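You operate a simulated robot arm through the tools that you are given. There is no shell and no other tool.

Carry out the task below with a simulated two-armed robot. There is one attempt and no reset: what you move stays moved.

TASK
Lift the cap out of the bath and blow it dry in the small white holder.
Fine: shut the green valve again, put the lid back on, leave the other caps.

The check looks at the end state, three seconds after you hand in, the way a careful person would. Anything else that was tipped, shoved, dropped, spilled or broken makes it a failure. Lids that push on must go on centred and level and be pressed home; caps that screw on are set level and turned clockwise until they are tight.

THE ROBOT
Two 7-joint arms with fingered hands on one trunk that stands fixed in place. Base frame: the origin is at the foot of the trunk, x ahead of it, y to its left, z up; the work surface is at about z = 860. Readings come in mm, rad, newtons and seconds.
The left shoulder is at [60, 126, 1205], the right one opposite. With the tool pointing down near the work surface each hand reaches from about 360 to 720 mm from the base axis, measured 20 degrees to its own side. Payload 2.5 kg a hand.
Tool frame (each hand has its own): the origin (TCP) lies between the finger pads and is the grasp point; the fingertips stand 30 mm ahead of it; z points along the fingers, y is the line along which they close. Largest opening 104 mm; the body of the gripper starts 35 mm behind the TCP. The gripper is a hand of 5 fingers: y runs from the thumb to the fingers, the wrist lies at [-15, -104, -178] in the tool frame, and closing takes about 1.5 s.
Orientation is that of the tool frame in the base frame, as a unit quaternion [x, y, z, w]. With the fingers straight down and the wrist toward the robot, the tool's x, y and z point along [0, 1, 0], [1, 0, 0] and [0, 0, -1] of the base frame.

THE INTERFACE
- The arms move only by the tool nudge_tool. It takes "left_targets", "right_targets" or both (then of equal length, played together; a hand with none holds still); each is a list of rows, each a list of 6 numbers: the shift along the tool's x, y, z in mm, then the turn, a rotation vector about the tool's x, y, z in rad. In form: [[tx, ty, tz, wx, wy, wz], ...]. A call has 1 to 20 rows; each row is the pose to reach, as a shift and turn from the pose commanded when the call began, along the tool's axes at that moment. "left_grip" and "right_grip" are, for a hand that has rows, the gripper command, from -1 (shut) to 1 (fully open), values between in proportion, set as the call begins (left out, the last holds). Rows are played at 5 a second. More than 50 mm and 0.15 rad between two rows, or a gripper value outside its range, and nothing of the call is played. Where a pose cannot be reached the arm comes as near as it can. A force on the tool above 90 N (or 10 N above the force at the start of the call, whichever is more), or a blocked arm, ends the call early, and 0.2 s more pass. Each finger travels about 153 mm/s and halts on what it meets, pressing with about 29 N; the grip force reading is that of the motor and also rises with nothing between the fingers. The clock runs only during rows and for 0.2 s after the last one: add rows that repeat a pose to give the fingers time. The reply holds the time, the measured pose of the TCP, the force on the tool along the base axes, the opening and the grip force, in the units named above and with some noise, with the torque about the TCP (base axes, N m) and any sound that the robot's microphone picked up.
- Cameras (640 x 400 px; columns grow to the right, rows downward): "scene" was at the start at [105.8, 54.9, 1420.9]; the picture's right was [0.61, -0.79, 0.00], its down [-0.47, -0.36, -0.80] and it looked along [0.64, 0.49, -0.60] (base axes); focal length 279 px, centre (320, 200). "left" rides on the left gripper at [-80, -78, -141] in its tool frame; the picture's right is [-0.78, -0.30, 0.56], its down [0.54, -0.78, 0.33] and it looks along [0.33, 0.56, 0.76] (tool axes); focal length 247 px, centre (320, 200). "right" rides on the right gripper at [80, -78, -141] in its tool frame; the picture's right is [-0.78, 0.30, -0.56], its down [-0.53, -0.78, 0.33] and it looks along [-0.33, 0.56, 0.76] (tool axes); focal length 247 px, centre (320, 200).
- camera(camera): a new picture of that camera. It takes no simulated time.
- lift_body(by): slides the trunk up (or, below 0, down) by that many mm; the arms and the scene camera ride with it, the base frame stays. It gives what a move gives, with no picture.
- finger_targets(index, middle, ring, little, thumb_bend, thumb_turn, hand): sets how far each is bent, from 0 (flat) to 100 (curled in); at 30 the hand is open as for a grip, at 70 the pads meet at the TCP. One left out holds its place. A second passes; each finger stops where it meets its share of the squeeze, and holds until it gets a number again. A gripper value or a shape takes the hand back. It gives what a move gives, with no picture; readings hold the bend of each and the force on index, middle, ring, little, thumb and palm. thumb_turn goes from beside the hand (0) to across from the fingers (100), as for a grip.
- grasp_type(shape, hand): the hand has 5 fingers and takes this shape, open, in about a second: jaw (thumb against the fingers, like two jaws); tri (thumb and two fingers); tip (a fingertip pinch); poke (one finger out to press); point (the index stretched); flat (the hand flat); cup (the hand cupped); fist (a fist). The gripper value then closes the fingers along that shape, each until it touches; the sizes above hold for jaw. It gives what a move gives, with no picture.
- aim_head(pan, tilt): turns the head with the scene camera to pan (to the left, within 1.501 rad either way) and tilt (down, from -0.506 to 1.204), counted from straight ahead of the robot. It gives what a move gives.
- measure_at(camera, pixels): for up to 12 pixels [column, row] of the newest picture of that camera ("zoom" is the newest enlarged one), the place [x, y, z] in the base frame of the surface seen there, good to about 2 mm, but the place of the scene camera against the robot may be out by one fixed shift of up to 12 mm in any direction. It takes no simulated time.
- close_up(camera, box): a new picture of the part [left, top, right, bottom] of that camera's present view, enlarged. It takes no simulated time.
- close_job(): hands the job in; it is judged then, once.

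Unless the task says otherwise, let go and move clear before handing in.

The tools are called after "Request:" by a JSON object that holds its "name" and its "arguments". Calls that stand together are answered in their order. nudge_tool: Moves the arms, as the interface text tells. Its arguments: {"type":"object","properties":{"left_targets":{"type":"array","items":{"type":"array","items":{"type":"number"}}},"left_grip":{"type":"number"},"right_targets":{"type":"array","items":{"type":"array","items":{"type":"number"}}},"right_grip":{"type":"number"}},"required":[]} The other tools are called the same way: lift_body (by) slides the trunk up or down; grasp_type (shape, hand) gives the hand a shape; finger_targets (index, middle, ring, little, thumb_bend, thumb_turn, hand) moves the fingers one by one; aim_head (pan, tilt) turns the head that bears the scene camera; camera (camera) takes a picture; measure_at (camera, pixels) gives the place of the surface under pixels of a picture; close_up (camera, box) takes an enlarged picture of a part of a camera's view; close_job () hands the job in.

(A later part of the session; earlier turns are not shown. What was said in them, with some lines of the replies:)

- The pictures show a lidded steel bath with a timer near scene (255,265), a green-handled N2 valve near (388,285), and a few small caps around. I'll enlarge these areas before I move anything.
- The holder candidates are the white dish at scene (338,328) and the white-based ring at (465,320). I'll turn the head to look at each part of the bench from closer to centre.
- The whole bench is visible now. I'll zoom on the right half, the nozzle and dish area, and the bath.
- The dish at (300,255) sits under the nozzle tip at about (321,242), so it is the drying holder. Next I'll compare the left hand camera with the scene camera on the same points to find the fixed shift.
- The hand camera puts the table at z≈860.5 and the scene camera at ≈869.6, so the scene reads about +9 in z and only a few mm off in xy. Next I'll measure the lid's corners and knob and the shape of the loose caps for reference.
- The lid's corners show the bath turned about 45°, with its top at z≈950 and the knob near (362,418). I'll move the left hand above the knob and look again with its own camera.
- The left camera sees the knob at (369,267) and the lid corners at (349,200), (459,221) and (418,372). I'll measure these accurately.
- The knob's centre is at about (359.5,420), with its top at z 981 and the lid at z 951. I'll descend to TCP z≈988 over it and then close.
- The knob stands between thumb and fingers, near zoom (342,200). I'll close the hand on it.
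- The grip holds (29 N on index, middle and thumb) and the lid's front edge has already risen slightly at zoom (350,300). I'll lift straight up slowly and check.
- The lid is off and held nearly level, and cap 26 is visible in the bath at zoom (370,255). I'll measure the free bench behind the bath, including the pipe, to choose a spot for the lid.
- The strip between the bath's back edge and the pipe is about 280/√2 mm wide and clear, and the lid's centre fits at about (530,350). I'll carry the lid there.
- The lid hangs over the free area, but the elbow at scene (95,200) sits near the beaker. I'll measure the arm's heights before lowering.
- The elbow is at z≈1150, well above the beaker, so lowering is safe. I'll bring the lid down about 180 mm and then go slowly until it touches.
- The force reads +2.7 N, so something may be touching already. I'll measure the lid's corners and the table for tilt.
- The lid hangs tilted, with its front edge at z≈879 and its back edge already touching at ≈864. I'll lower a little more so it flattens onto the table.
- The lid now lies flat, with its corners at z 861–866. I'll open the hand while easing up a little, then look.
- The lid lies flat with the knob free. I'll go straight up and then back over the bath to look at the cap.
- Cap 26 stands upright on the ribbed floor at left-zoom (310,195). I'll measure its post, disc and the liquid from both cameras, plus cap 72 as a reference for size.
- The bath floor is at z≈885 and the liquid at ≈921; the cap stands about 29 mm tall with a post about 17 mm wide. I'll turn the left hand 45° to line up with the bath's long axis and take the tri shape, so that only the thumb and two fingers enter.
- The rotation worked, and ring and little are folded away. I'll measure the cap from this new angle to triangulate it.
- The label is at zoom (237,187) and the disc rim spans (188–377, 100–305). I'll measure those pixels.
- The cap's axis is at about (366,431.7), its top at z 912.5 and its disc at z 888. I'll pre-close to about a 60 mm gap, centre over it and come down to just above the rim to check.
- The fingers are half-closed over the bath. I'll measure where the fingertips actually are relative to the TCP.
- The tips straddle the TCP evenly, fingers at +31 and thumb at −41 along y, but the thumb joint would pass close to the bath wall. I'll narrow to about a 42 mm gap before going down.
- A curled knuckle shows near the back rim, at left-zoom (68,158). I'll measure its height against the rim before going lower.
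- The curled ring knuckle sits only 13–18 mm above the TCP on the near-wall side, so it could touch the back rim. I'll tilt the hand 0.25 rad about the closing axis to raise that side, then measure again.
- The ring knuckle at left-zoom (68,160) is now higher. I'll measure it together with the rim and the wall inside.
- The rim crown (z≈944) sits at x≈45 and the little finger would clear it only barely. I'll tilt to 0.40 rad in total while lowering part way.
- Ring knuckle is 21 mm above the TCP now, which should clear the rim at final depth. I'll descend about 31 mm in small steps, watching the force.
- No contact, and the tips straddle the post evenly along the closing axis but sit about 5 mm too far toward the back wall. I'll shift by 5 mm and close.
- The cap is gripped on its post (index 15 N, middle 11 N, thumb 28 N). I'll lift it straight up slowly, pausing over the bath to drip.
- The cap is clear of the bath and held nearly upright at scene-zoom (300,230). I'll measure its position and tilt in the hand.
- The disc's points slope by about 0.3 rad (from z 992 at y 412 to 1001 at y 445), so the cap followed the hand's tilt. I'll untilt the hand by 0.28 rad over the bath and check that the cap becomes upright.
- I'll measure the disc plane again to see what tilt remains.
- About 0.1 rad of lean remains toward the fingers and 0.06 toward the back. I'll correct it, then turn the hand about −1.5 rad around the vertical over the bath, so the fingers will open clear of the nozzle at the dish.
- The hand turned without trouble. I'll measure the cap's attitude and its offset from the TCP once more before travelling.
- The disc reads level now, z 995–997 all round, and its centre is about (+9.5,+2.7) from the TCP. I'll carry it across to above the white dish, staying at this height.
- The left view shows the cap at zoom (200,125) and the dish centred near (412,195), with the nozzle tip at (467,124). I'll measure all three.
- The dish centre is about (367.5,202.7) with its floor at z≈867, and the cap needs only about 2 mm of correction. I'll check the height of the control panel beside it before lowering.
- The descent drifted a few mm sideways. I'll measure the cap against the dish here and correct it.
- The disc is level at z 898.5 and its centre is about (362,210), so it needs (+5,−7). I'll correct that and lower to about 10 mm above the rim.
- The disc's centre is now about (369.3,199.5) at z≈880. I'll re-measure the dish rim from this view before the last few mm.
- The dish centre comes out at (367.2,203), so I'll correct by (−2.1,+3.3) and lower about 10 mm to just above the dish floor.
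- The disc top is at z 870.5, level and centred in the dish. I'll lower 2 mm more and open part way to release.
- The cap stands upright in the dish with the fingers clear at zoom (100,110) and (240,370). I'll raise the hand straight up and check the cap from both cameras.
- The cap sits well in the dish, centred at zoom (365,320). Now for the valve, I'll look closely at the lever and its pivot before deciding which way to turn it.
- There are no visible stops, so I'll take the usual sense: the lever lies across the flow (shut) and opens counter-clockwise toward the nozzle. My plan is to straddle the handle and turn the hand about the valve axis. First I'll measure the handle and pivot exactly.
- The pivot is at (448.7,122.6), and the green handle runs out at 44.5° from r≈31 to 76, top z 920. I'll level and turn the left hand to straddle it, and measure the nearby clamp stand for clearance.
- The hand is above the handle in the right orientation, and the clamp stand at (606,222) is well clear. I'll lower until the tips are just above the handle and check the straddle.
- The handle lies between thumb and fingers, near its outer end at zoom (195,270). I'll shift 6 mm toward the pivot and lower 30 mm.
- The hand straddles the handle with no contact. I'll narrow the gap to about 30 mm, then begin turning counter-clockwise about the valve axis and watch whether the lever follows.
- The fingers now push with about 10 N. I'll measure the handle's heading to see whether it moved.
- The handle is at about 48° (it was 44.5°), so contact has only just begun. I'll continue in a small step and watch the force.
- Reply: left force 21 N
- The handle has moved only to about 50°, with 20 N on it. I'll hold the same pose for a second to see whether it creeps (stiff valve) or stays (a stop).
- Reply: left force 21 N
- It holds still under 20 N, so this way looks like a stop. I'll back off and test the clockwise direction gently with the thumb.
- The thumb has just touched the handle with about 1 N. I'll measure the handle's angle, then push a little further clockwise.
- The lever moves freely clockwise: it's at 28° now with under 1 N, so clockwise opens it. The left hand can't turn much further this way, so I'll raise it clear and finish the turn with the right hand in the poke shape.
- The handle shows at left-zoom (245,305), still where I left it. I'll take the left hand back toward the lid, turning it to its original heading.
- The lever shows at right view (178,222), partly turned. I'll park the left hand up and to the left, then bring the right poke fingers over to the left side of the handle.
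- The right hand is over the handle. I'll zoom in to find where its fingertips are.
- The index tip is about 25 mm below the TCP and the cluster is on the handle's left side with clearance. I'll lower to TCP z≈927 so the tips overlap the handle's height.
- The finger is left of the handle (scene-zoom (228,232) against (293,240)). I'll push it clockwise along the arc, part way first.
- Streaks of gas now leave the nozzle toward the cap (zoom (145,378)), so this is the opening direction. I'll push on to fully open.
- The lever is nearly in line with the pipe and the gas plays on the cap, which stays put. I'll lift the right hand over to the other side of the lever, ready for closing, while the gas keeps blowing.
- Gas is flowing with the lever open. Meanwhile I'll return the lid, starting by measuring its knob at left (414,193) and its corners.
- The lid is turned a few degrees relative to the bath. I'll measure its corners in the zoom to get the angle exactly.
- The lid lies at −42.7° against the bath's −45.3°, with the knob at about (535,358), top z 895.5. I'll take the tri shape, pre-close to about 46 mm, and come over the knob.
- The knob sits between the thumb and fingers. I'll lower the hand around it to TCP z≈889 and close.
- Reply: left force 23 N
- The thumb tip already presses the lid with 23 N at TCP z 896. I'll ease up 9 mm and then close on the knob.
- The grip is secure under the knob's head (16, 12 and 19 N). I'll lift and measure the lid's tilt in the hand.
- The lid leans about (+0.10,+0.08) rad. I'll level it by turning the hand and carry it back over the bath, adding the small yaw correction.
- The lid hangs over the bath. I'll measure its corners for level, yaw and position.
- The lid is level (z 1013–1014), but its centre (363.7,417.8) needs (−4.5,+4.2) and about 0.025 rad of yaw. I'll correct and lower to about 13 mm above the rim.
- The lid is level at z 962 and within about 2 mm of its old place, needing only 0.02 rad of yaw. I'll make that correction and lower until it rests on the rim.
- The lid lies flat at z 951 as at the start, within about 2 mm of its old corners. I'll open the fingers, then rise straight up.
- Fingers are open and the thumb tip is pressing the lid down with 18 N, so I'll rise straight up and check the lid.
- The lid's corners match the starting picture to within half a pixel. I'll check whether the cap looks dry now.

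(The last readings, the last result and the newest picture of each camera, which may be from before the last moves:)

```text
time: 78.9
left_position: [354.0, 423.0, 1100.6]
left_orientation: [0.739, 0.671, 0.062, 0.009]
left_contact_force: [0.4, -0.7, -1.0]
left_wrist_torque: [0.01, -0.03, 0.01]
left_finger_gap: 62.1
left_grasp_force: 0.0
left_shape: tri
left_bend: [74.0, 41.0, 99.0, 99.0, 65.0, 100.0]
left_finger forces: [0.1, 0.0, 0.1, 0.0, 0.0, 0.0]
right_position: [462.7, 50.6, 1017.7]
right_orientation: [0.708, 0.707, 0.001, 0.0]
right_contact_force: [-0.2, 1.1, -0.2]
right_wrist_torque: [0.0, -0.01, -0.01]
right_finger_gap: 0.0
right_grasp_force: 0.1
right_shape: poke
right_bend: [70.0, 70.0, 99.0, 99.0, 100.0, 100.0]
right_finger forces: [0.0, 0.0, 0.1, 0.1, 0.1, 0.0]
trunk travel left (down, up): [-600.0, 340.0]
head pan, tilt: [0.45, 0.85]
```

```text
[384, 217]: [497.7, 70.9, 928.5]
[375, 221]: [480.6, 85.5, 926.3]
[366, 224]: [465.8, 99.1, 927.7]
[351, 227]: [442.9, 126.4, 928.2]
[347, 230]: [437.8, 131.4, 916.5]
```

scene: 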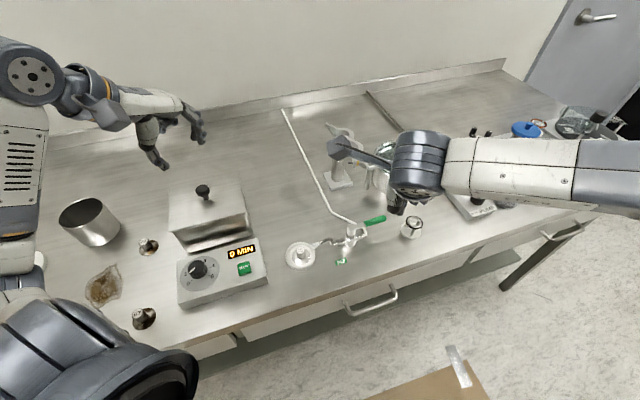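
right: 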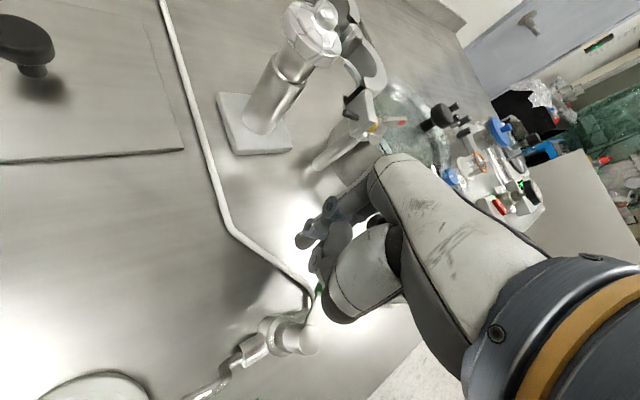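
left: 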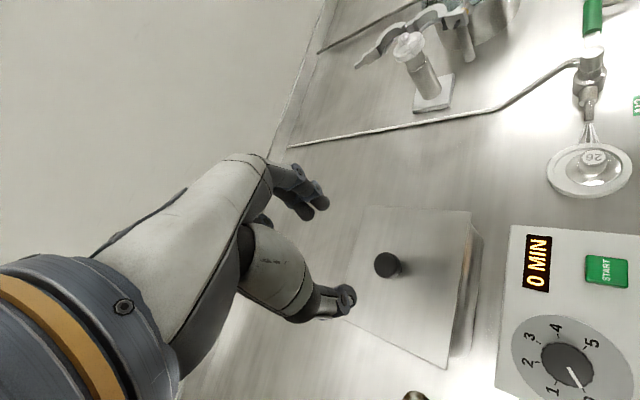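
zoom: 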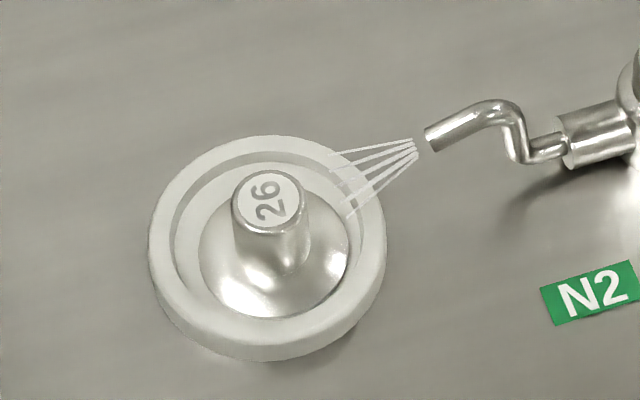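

The cap shines under the jet and it's hard to tell wet from dry, so I'll let it blow longer. Meanwhile I'll move the left hand up and away.

Request:
{"name": "nudge_tool", "arguments": {"left_targets": [[0, 0, -30, 0, 0, 0], [0, 0, -60, 0, 0, 0], [0, 0, -90, 0, 0, 0], [0, 0, -110, 0, 0, 0], [0, 0, -110, 0, 0, 0], [0, 0, -110, 0, 0, 0], [0, 0, -110, 0, 0, 0], [0, 0, -110, 0, 0, 0], [0, 0, -110, 0, 0, 0], [0, 0, -110, 0, 0, 0], [0, 0, -110, 0, 0, 0], [0, 0, -110, 0, 0, 0], [0, 0, -110, 0, 0, 0], [0, 0, -110, 0, 0, 0], [0, 0, -110, 0, 0, 0], [0, 0, -110, 0, 0, 0], [0, 0, -110, 0, 0, 0], [0, 0, -110, 0, 0, 0], [0, 0, -110, 0, 0, 0], [0, 0, -110, 0, 0, 0]]}}

Request:
{"name": "nudge_tool", "arguments": {"left_targets": [[0, 0, 0, 0, 0, 0], [0, 0, 0, 0, 0, 0], [0, 0, 0, 0, 0, 0], [0, 0, 0, 0, 0, 0], [0, 0, 0, 0, 0, 0], [0, 0, 0, 0, 0, 0], [0, 0, 0, 0, 0, 0], [0, 0, 0, 0, 0, 0], [0, 0, 0, 0, 0, 0], [0, 0, 0, 0, 0, 0], [0, 0, 0, 0, 0, 0], [0, 0, 0, 0, 0, 0], [0, 0, 0, 0, 0, 0], [0, 0, 0, 0, 0, 0], [0, 0, 0, 0, 0, 0], [0, 0, 0, 0, 0, 0], [0, 0, 0, 0, 0, 0], [0, 0, 0, 0, 0, 0], [0, 0, 0, 0, 0, 0], [0, 0, 0, 0, 0, 0]]}}

Request:
{"name": "nudge_tool", "arguments": {"left_targets": [[0, 0, 0, 0, 0, 0], [0, 0, 0, 0, 0, 0], [0, 0, 0, 0, 0, 0], [0, 0, 0, 0, 0, 0], [0, 0, 0, 0, 0, 0], [0, 0, 0, 0, 0, 0], [0, 0, 0, 0, 0, 0], [0, 0, 0, 0, 0, 0], [0, 0, 0, 0, 0, 0], [0, 0, 0, 0, 0, 0], [0, 0, 0, 0, 0, 0], [0, 0, 0, 0, 0, 0], [0, 0, 0, 0, 0, 0], [0, 0, 0, 0, 0, 0], [0, 0, 0, 0, 0, 0], [0, 0, 0, 0, 0, 0], [0, 0, 0, 0, 0, 0], [0, 0, 0, 0, 0, 0], [0, 0, 0, 0, 0, 0], [0, 0, 0, 0, 0, 0]]}}

Request:
{"name": "close_up", "arguments": {"camera": "scene", "box": [275, 225, 339, 275]}}

Request:
{"name": "camera", "arguments": {"camera": "right"}}

```text
time: 83.1
left_position: [343.0, 417.7, 1210.3]
left_orientation: [0.74, 0.67, 0.063, 0.009]
left_contact_force: [0.0, 0.2, 0.3]
left_wrist_torque: [-0.04, 0.01, 0.03]
left_finger_gap: 62.0
left_grasp_force: 0.0
left_shape: tri
left_bend: [74.0, 41.0, 99.0, 99.0, 65.0, 100.0]
left_finger forces: [0.1, 0.0, 0.0, 0.1, 0.0, 0.0]
right_position: [461.6, 50.9, 1018.1]
right_orientation: [0.707, 0.707, 0.0, 0.0]
right_contact_force: [-0.1, -0.4, 0.4]
right_wrist_torque: [0.0, -0.01, -0.01]
right_finger_gap: 0.0
right_grasp_force: 0.2
right_shape: poke
right_bend: [70.0, 70.0, 99.0, 99.0, 100.0, 100.0]
right_finger forces: [0.0, 0.1, 0.0, 0.0, 0.1, 0.1]
trunk travel left (down, up): [-600.0, 340.0]
head pan, tilt: [0.45, 0.85]
```

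```text
time: 87.3
left_position: [342.2, 416.2, 1210.6]
left_orientation: [0.739, 0.671, 0.063, 0.009]
left_contact_force: [0.9, 0.5, 0.0]
left_wrist_torque: [-0.01, -0.01, 0.02]
left_finger_gap: 62.1
left_grasp_force: 0.1
left_shape: tri
left_bend: [74.0, 41.0, 99.0, 99.0, 65.0, 100.0]
left_finger forces: [0.0, 0.1, 0.0, 0.0, 0.0, 0.0]
right_position: [462.5, 51.5, 1017.7]
right_orientation: [0.707, 0.707, 0.0, 0.001]
right_contact_force: [0.5, 0.0, 0.0]
right_wrist_torque: [0.0, -0.01, 0.0]
right_finger_gap: 0.0
right_grasp_force: 0.1
right_shape: poke
right_bend: [70.0, 70.0, 99.0, 99.0, 100.0, 100.0]
right_finger forces: [0.0, 0.0, 0.1, 0.1, 0.0, 0.0]
trunk travel left (down, up): [-600.0, 340.0]
head pan, tilt: [0.45, 0.85]
```

```text
time: 91.5
left_position: [344.3, 418.0, 1210.1]
left_orientation: [0.739, 0.67, 0.063, 0.009]
left_contact_force: [0.6, -0.9, -0.7]
left_wrist_torque: [0.02, 0.01, -0.01]
left_finger_gap: 62.0
left_grasp_force: 0.0
left_shape: tri
left_bend: [74.0, 41.0, 99.0, 99.0, 65.0, 100.0]
left_finger forces: [0.0, 0.1, 0.1, 0.0, 0.0, 0.1]
right_position: [462.7, 51.0, 1018.5]
right_orientation: [0.707, 0.707, 0.001, 0.0]
right_contact_force: [-0.1, 0.5, -0.7]
right_wrist_torque: [-0.01, 0.0, -0.04]
right_finger_gap: 0.0
right_grasp_force: 0.1
right_shape: poke
right_bend: [70.0, 70.0, 99.0, 99.0, 100.0, 100.0]
right_finger forces: [0.0, 0.1, 0.0, 0.1, 0.1, 0.0]
trunk travel left (down, up): [-600.0, 340.0]
head pan, tilt: [0.45, 0.85]
```

```text
8.00 times, centred on (307, 250) of scene
```

zoom: 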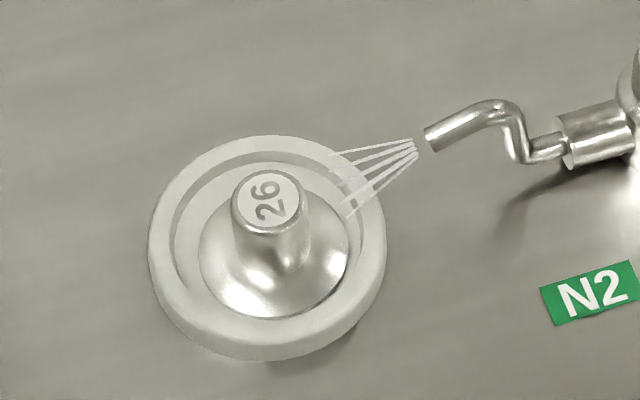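

```text
taken
```

right: 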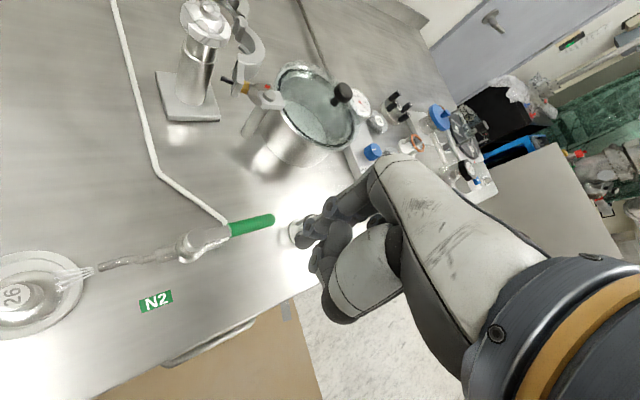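

After about 30 s of blowing, nothing changes any more at the cap, and the lever is open at about −46°. I'll lower the right finger on the near side of the handle to push it shut.

Request:
{"name": "nudge_tool", "arguments": {"right_targets": [[0, 0, 35, 0, 0, 0], [0, 0, 70, 0, 0, 0], [0, 0, 91, 0, 0, 0], [0, 0, 91, 0, 0, 0]]}}

Request:
{"name": "camera", "arguments": {"camera": "right"}}

Request:
{"name": "close_up", "arguments": {"camera": "scene", "box": [310, 170, 430, 270]}}

```text
time: 92.5
left_position: [342.0, 416.7, 1209.4]
left_orientation: [0.739, 0.671, 0.063, 0.009]
left_contact_force: [-0.3, 0.2, 0.3]
left_wrist_torque: [0.01, -0.02, 0.01]
left_finger_gap: 61.9
left_grasp_force: 0.0
left_shape: tri
left_bend: [74.0, 41.0, 99.0, 99.0, 65.0, 100.0]
left_finger forces: [0.0, 0.0, 0.0, 0.1, 0.0, 0.0]
right_position: [463.2, 50.6, 927.2]
right_orientation: [0.707, 0.707, 0.0, -0.001]
right_contact_force: [0.5, -0.2, 0.3]
right_wrist_torque: [0.01, -0.02, -0.02]
right_finger_gap: 0.0
right_grasp_force: 0.0
right_shape: poke
right_bend: [70.0, 70.0, 99.0, 99.0, 100.0, 100.0]
right_finger forces: [0.0, 0.0, 0.0, 0.1, 0.0, 0.1]
trunk travel left (down, up): [-600.0, 340.0]
head pan, tilt: [0.45, 0.85]
```

```text
taken
```

right: 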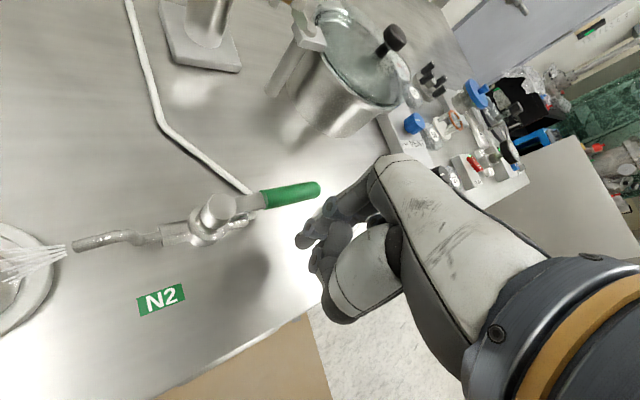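

```text
4.00 times, centred on (370, 220) of scene
```

zoom: 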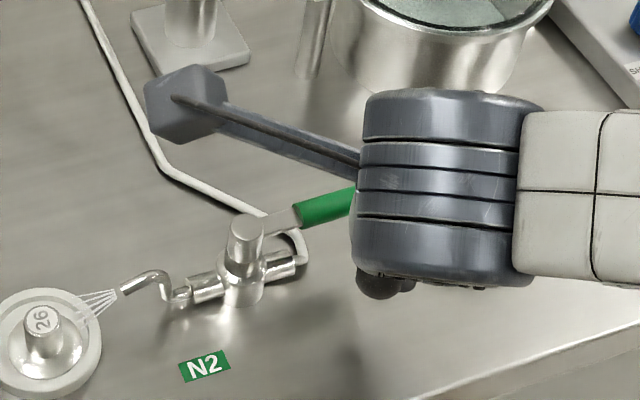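

I'll check the fingertip's position relative to the handle's end before pushing.

Request:
{"name": "measure_at", "arguments": {"camera": "right", "pixels": [[300, 241], [305, 236], [318, 188], [300, 192], [280, 196], [250, 203], [218, 208], [325, 215], [318, 260]]}}

Request:
{"name": "close_up", "arguments": {"camera": "right", "box": [180, 160, 380, 320]}}

```text
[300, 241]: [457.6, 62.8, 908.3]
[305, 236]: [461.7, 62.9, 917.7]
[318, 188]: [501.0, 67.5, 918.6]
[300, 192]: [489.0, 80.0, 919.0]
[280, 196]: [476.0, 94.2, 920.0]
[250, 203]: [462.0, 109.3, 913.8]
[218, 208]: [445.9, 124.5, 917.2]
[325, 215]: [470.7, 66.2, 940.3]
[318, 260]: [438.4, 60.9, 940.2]
```

```text
2.50 times, centred on (280, 240) of right
```

zoom: 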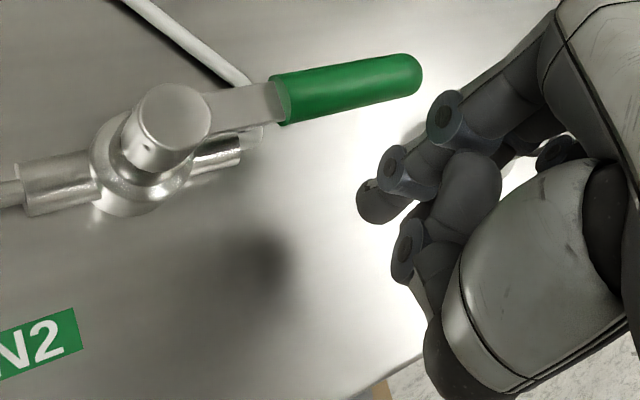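

The tip is beside the handle's middle with clearance. I'll push it counter-clockwise along the arc, part way first.

Request:
{"name": "nudge_tool", "arguments": {"right_targets": [[11.5, 6.4, 0, 0, 0, 0], [16.4, 16.8, 0, 0, 0, 0], [23, 26.7, 0, 0, 0, 0], [31.4, 34.8, 0, 0, 0, 0], [40, 40.9, 0, 0, 0, 0], [50.4, 45.8, 0, 0, 0, 0], [60.9, 48.5, 0, 0, 0, 0], [60.9, 48.5, 0, 0, 0, 0]]}}

Request:
{"name": "camera", "arguments": {"camera": "right"}}

Request:
{"name": "close_up", "arguments": {"camera": "scene", "box": [290, 170, 410, 270]}}

```text
time: 94.3
left_position: [342.2, 417.0, 1210.4]
left_orientation: [0.739, 0.671, 0.064, 0.009]
left_contact_force: [0.6, -0.1, 0.5]
left_wrist_torque: [0.0, -0.03, 0.0]
left_finger_gap: 62.0
left_grasp_force: 0.0
left_shape: tri
left_bend: [74.0, 41.0, 99.0, 99.0, 65.0, 100.0]
left_finger forces: [0.0, 0.0, 0.1, 0.0, 0.0, 0.0]
right_position: [509.5, 113.4, 926.7]
right_orientation: [0.707, 0.707, -0.001, 0.0]
right_contact_force: [-0.3, -0.7, 0.1]
right_wrist_torque: [-0.04, 0.01, 0.0]
right_finger_gap: 0.2
right_grasp_force: 0.0
right_shape: poke
right_bend: [70.0, 70.0, 99.0, 99.0, 100.0, 100.0]
right_finger forces: [0.5, 0.0, 0.0, 0.0, 0.1, 0.0]
trunk travel left (down, up): [-600.0, 340.0]
head pan, tilt: [0.45, 0.85]
```

```text
taken
```

right: 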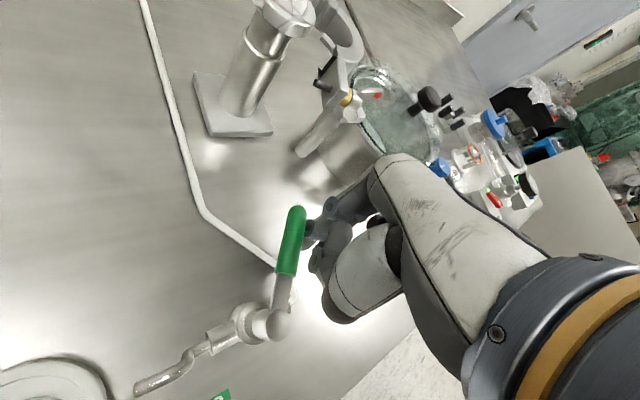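

```text
4.00 times, centred on (350, 220) of scene
```

zoom: 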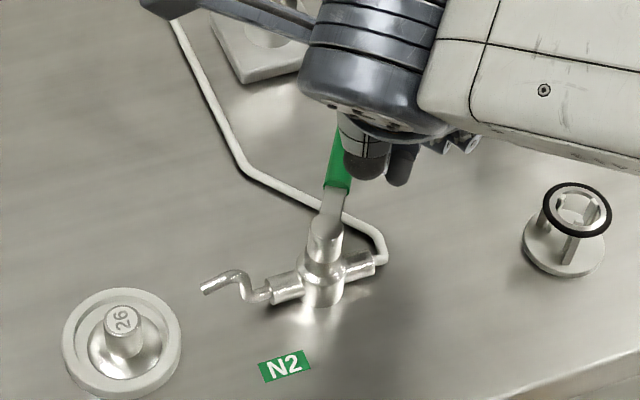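

The jet has stopped already, but the lever is still short of its original place. I'll push on slowly until it meets the stop.

Request:
{"name": "nudge_tool", "arguments": {"right_targets": [[6, 0.5, 0, 0, 0, 0], [12, 1, 0, 0, 0, 0], [17, 0.5, 0, 0, 0, 0], [17, 0.5, 0, 0, 0, 0]]}}

Request:
{"name": "camera", "arguments": {"camera": "right"}}

Request:
{"name": "measure_at", "arguments": {"camera": "right", "pixels": [[292, 215], [290, 235], [286, 255], [280, 290], [272, 322], [284, 265]]}}

Request:
{"name": "close_up", "arguments": {"camera": "right", "box": [200, 180, 360, 350]}}

```text
time: 95.3
left_position: [343.1, 417.8, 1209.9]
left_orientation: [0.74, 0.67, 0.063, 0.008]
left_contact_force: [-0.3, -0.1, -0.7]
left_wrist_torque: [0.01, 0.01, 0.02]
left_finger_gap: 62.1
left_grasp_force: 0.1
left_shape: tri
left_bend: [74.0, 41.0, 99.0, 99.0, 65.0, 100.0]
left_finger forces: [0.1, 0.1, 0.1, 0.0, 0.0, 0.0]
right_position: [510.6, 130.9, 928.7]
right_orientation: [0.707, 0.707, 0.001, 0.0]
right_contact_force: [0.3, -1.3, -0.7]
right_wrist_torque: [-0.01, -0.02, 0.02]
right_finger_gap: 0.0
right_grasp_force: 0.1
right_shape: poke
right_bend: [70.0, 70.0, 99.0, 99.0, 100.0, 100.0]
right_finger forces: [0.5, 0.1, 0.1, 0.0, 0.0, 0.0]
trunk travel left (down, up): [-600.0, 340.0]
head pan, tilt: [0.45, 0.85]
```

```text
taken
```

right: 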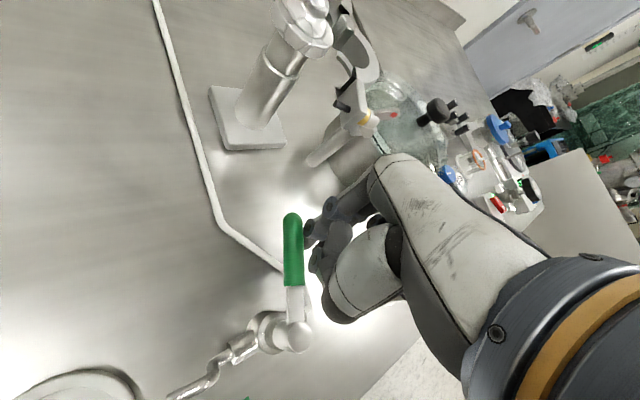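

```text
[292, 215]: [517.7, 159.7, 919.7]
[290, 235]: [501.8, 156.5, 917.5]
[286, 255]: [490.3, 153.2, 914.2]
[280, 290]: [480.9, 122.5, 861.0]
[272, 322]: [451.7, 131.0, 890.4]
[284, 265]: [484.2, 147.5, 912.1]
```

```text
2.35 times, centred on (280, 265) of right
```

zoom: 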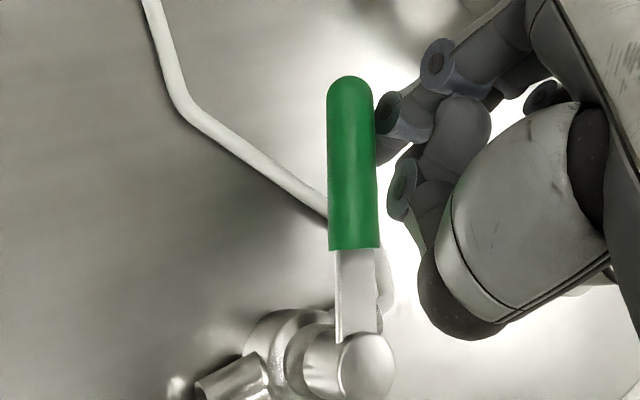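

The lever reads about 30° with only 1 N, so it needs some 15° more. I'll continue along the arc.

Request:
{"name": "nudge_tool", "arguments": {"right_targets": [[6, -1.5, 0, 0, 0, 0], [11, -3.5, 0, 0, 0, 0], [15, -5.5, 0, 0, 0, 0], [15, -5.5, 0, 0, 0, 0]]}}

Request:
{"name": "camera", "arguments": {"camera": "right"}}

Request:
{"name": "close_up", "arguments": {"camera": "right", "box": [200, 180, 360, 350]}}

Request:
{"name": "measure_at", "arguments": {"camera": "zoom", "pixels": [[325, 120], [325, 160], [328, 200], [330, 240], [335, 290], [340, 350], [365, 365]]}}

```text
time: 96.3
left_position: [342.2, 415.7, 1210.5]
left_orientation: [0.739, 0.671, 0.063, 0.009]
left_contact_force: [0.0, -0.3, 0.1]
left_wrist_torque: [-0.01, 0.01, 0.04]
left_finger_gap: 62.0
left_grasp_force: 0.0
left_shape: tri
left_bend: [74.0, 41.0, 99.0, 99.0, 65.0, 100.0]
left_finger forces: [0.0, 0.1, 0.0, 0.0, 0.1, 0.0]
right_position: [506.2, 144.0, 926.9]
right_orientation: [0.707, 0.707, 0.0, 0.0]
right_contact_force: [0.5, -1.0, 0.0]
right_wrist_torque: [-0.01, 0.0, 0.01]
right_finger_gap: 0.0
right_grasp_force: 0.0
right_shape: poke
right_bend: [70.0, 70.0, 99.0, 99.0, 100.0, 100.0]
right_finger forces: [0.5, 0.0, 0.1, 0.0, 0.0, 0.0]
trunk travel left (down, up): [-600.0, 340.0]
head pan, tilt: [0.45, 0.85]
```

```text
taken
```

right: 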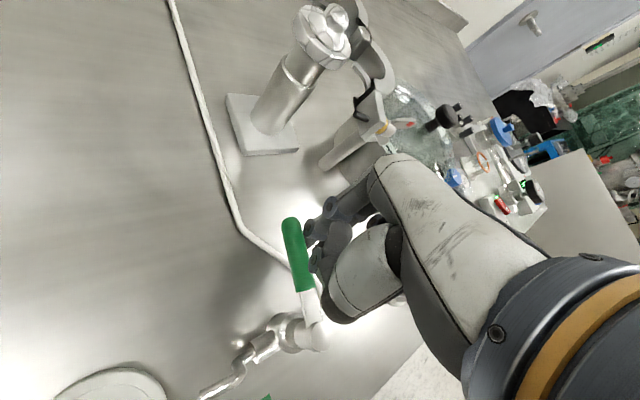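

```text
2.35 times, centred on (280, 265) of right
```

zoom: 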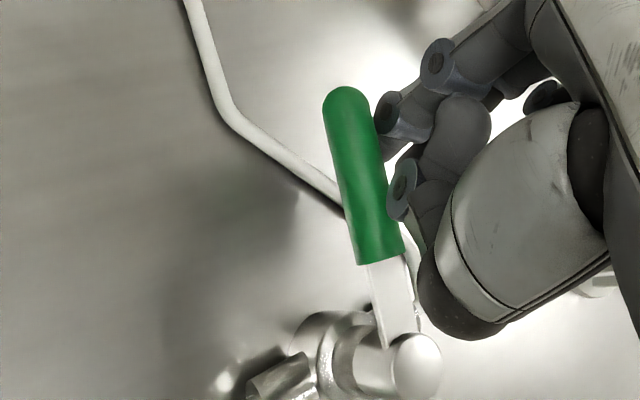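

```text
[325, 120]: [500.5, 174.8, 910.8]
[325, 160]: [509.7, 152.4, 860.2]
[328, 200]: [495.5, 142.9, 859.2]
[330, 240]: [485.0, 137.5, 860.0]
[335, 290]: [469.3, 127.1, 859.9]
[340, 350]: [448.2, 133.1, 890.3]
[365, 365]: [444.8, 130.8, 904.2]
```

I'll measure along the handle's axis properly.

Request:
{"name": "measure_at", "arguments": {"camera": "zoom", "pixels": [[348, 110], [355, 145], [365, 190], [378, 240], [392, 290], [415, 362]]}}

Request:
{"name": "close_up", "arguments": {"camera": "scene", "box": [290, 170, 410, 270]}}

```text
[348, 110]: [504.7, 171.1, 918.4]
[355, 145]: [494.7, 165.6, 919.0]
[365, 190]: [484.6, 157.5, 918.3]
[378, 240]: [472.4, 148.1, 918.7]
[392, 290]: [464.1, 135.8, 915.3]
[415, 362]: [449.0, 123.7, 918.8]
```

```text
4.00 times, centred on (350, 220) of scene
```

zoom: 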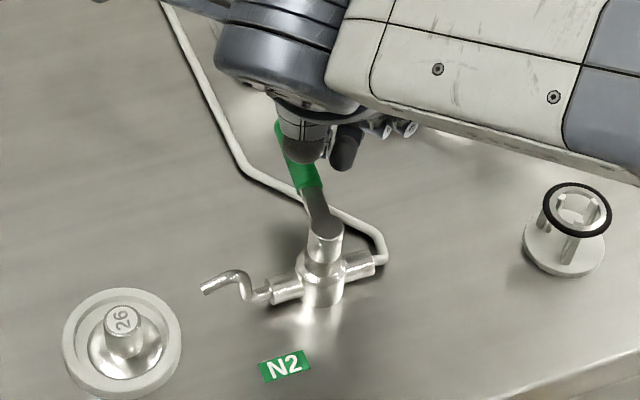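

The lever is at about 43°, nearly at its original 44.5°. I'll give one more small push to the stop.

Request:
{"name": "nudge_tool", "arguments": {"right_targets": [[3, -1.5, 0, 0, 0, 0], [5, -3, 0, 0, 0, 0], [5, -3, 0, 0, 0, 0]]}}

Request:
{"name": "camera", "arguments": {"camera": "right"}}

Request:
{"name": "close_up", "arguments": {"camera": "right", "box": [200, 180, 360, 350]}}

Request:
{"name": "measure_at", "arguments": {"camera": "zoom", "pixels": [[345, 112], [355, 148], [368, 195], [382, 245], [395, 290]]}}

```text
time: 97.1
left_position: [343.1, 417.1, 1209.9]
left_orientation: [0.739, 0.67, 0.063, 0.009]
left_contact_force: [0.1, -0.3, 0.0]
left_wrist_torque: [-0.02, -0.02, -0.02]
left_finger_gap: 62.0
left_grasp_force: 0.1
left_shape: tri
left_bend: [74.0, 41.0, 99.0, 99.0, 65.0, 100.0]
left_finger forces: [0.1, 0.0, 0.0, 0.1, 0.1, 0.0]
right_position: [502.4, 148.2, 926.2]
right_orientation: [0.707, 0.707, 0.0, 0.0]
right_contact_force: [0.4, 0.5, 0.5]
right_wrist_torque: [0.01, 0.0, 0.01]
right_finger_gap: 0.0
right_grasp_force: 0.1
right_shape: poke
right_bend: [70.0, 70.0, 99.0, 99.0, 100.0, 100.0]
right_finger forces: [0.6, 0.0, 0.1, 0.0, 0.0, 0.0]
trunk travel left (down, up): [-600.0, 340.0]
head pan, tilt: [0.45, 0.85]
```

```text
taken
```

right: 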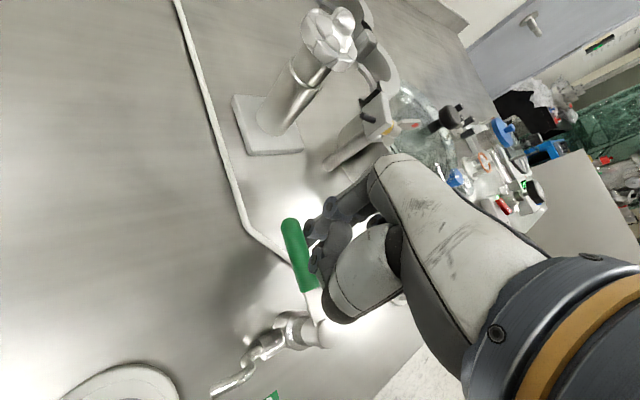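

```text
2.35 times, centred on (280, 265) of right
```

zoom: 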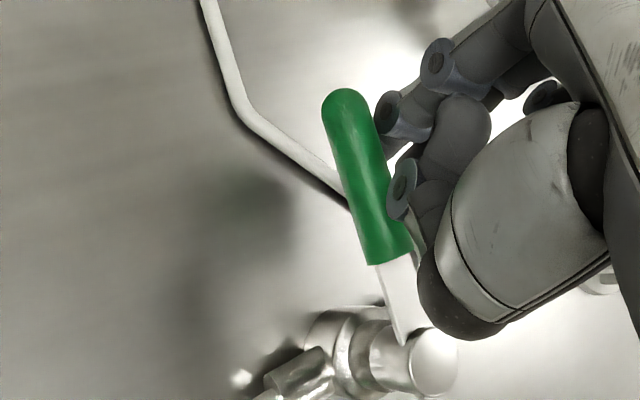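

```text
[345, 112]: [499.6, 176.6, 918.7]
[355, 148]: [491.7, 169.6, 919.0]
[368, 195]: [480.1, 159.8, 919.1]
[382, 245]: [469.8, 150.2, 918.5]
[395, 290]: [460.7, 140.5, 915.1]
```

The lever is now at about 47°, at or just past its original place, with hardly any force. I'll nudge 3 mm more to feel the stop.

Request:
{"name": "nudge_tool", "arguments": {"right_targets": [[1.7, -1.3, 0, 0, 0, 0], [3, -2.5, 0, 0, 0, 0], [3, -2.5, 0, 0, 0, 0]]}}

Request:
{"name": "camera", "arguments": {"camera": "right"}}

Request:
{"name": "close_up", "arguments": {"camera": "right", "box": [200, 180, 360, 350]}}

Request:
{"name": "measure_at", "arguments": {"camera": "zoom", "pixels": [[345, 112], [355, 148], [368, 195], [384, 245], [397, 290]]}}

```text
time: 97.9
left_position: [342.6, 417.2, 1210.9]
left_orientation: [0.74, 0.67, 0.063, 0.009]
left_contact_force: [-0.1, 0.8, 1.1]
left_wrist_torque: [0.03, -0.01, 0.02]
left_finger_gap: 61.8
left_grasp_force: 0.2
left_shape: tri
left_bend: [74.0, 41.0, 99.0, 99.0, 65.0, 100.0]
left_finger forces: [0.0, 0.0, 0.0, 0.0, 0.1, 0.1]
right_position: [500.8, 152.2, 926.9]
right_orientation: [0.707, 0.707, 0.001, 0.001]
right_contact_force: [1.8, -1.7, -0.9]
right_wrist_torque: [-0.03, 0.02, -0.03]
right_finger_gap: 0.0
right_grasp_force: 0.0
right_shape: poke
right_bend: [70.0, 70.0, 99.0, 99.0, 100.0, 100.0]
right_finger forces: [2.3, 0.1, 0.0, 0.0, 0.0, 0.1]
trunk travel left (down, up): [-600.0, 340.0]
head pan, tilt: [0.45, 0.85]
```

```text
taken
```

right: 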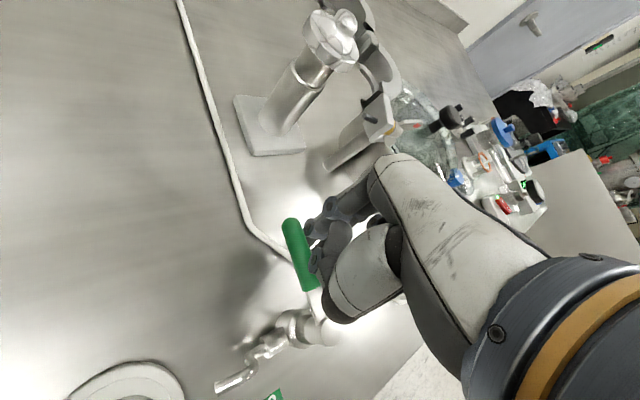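

```text
2.35 times, centred on (280, 265) of right
```

zoom: 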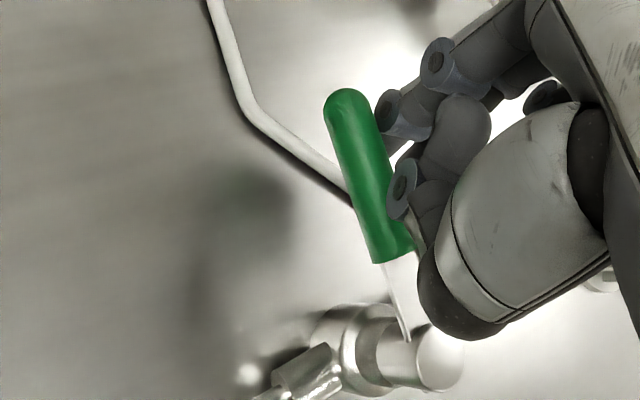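

```text
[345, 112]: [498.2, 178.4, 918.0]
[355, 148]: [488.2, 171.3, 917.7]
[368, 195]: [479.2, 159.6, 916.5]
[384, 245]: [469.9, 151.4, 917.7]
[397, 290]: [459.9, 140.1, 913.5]
```

Force rises to 2.3 N at the stop, so the valve is shut. I'll back the finger off, rise, and return the right hand to where it started.

Request:
{"name": "nudge_tool", "arguments": {"right_targets": [[-7, 5, 0, 0, 0, 0], [-10, 6, -10, 0, 0, 0], [-10, 6, -50, 0, 0, 0], [-10, 6, -90, 0, 0, 0], [-10, 6, -130, 0, 0, 0], [-30, -5, -165, 0, 0, 0], [-50, -15, -200, 0, 0, 0], [-70, -25, -235, 0, 0, 0], [-90, -38, -270, 0, 0, 0], [-108, -48, -300, 0, 0, 0], [-121, -54, -325, 0, 0, 0], [-121, -54, -325, 0, 0, 0]]}}

Request:
{"name": "camera", "arguments": {"camera": "scene"}}

Request:
{"name": "close_up", "arguments": {"camera": "scene", "box": [270, 180, 430, 280]}}

Request:
{"name": "close_up", "arguments": {"camera": "scene", "box": [80, 150, 300, 340]}}

Request:
{"name": "camera", "arguments": {"camera": "right"}}

Request:
{"name": "close_up", "arguments": {"camera": "scene", "box": [280, 230, 328, 270]}}

```text
time: 100.5
left_position: [342.3, 417.1, 1211.2]
left_orientation: [0.739, 0.67, 0.064, 0.009]
left_contact_force: [-0.2, 0.7, -0.6]
left_wrist_torque: [-0.02, 0.03, -0.03]
left_finger_gap: 62.0
left_grasp_force: 0.0
left_shape: tri
left_bend: [74.0, 41.0, 99.0, 99.0, 65.0, 100.0]
left_finger forces: [0.1, 0.0, 0.1, 0.1, 0.1, 0.1]
right_position: [449.5, 30.4, 1253.1]
right_orientation: [0.708, 0.706, 0.0, 0.0]
right_contact_force: [0.0, 0.4, -0.4]
right_wrist_torque: [0.01, 0.05, 0.0]
right_finger_gap: 0.1
right_grasp_force: 0.0
right_shape: poke
right_bend: [70.0, 70.0, 99.0, 99.0, 100.0, 100.0]
right_finger forces: [0.1, 0.1, 0.0, 0.0, 0.0, 0.0]
trunk travel left (down, up): [-600.0, 340.0]
head pan, tilt: [0.45, 0.85]
```

```text
taken
```

scene: 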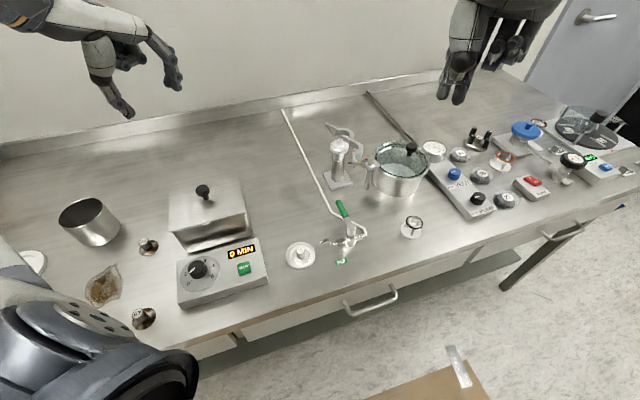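

```text
4.00 times, centred on (350, 230) of scene
```

zoom: 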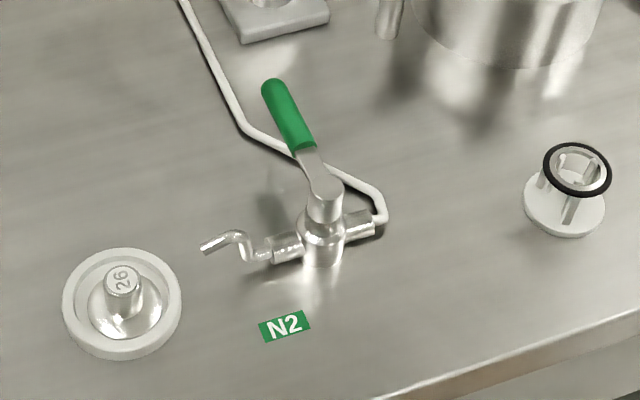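

```text
2.11 times, centred on (190, 245) of scene
```

zoom: 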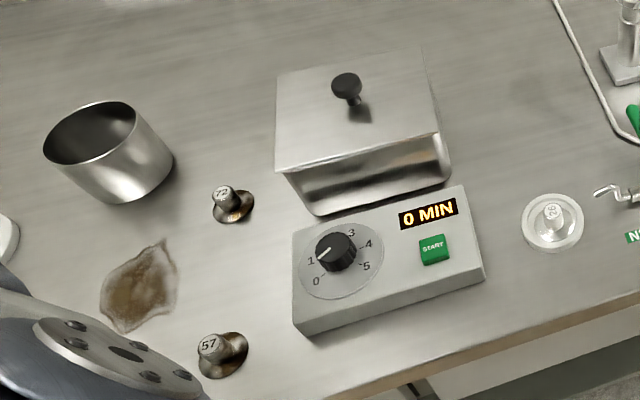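

```text
taken
```

right: 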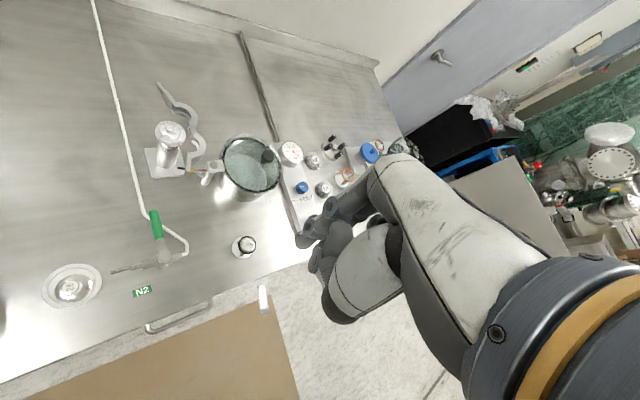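

```text
10.00 times, centred on (304, 250) of scene
```

zoom: 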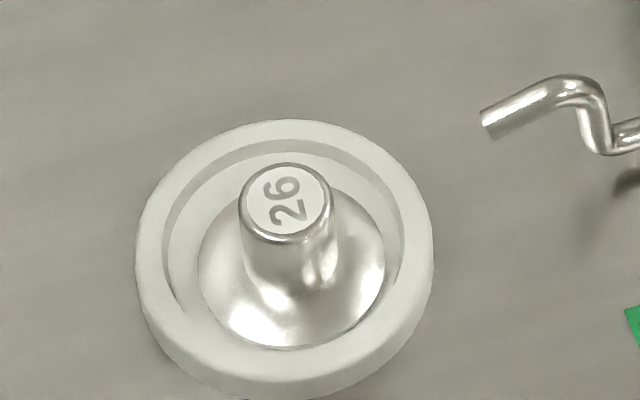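

The pictures show no gas at the nozzle, the lever back at its starting pixel (about (154,212) in the right view), and the lid flat with its corners as at the start. Cap 26 stands clean and centred in the white dish, caps 72 and 57 are untouched, and both hands are clear, so I'm handing in.

Request:
{"name": "close_job", "arguments": {}}

```text
The job is handed in.
```

The job is handed in. Cap 26 is out of the bath and stands upright, centred in the small white dish by the N2 nozzle.

- **Drying:** I blew nitrogen on the cap for about 30 seconds. I saw no droplets in the last close-up, but bare metal looks much the same wet or dry, so I judged dryness by eye only.
- **Valve:** The green lever is shut against its stop, back where it started, and no gas shows at the nozzle.
- **Lid:** It lies flat on the bath at its original height, within about 2 mm of where it was.
- **Other items:** Caps 72 and 57 and the rest of the bench look unmoved. I saw nothing spilled.

Before I found that the valve opens clockwise, I pushed the lever against its closed stop with about 20 N. It showed no damage and worked normally afterwards.
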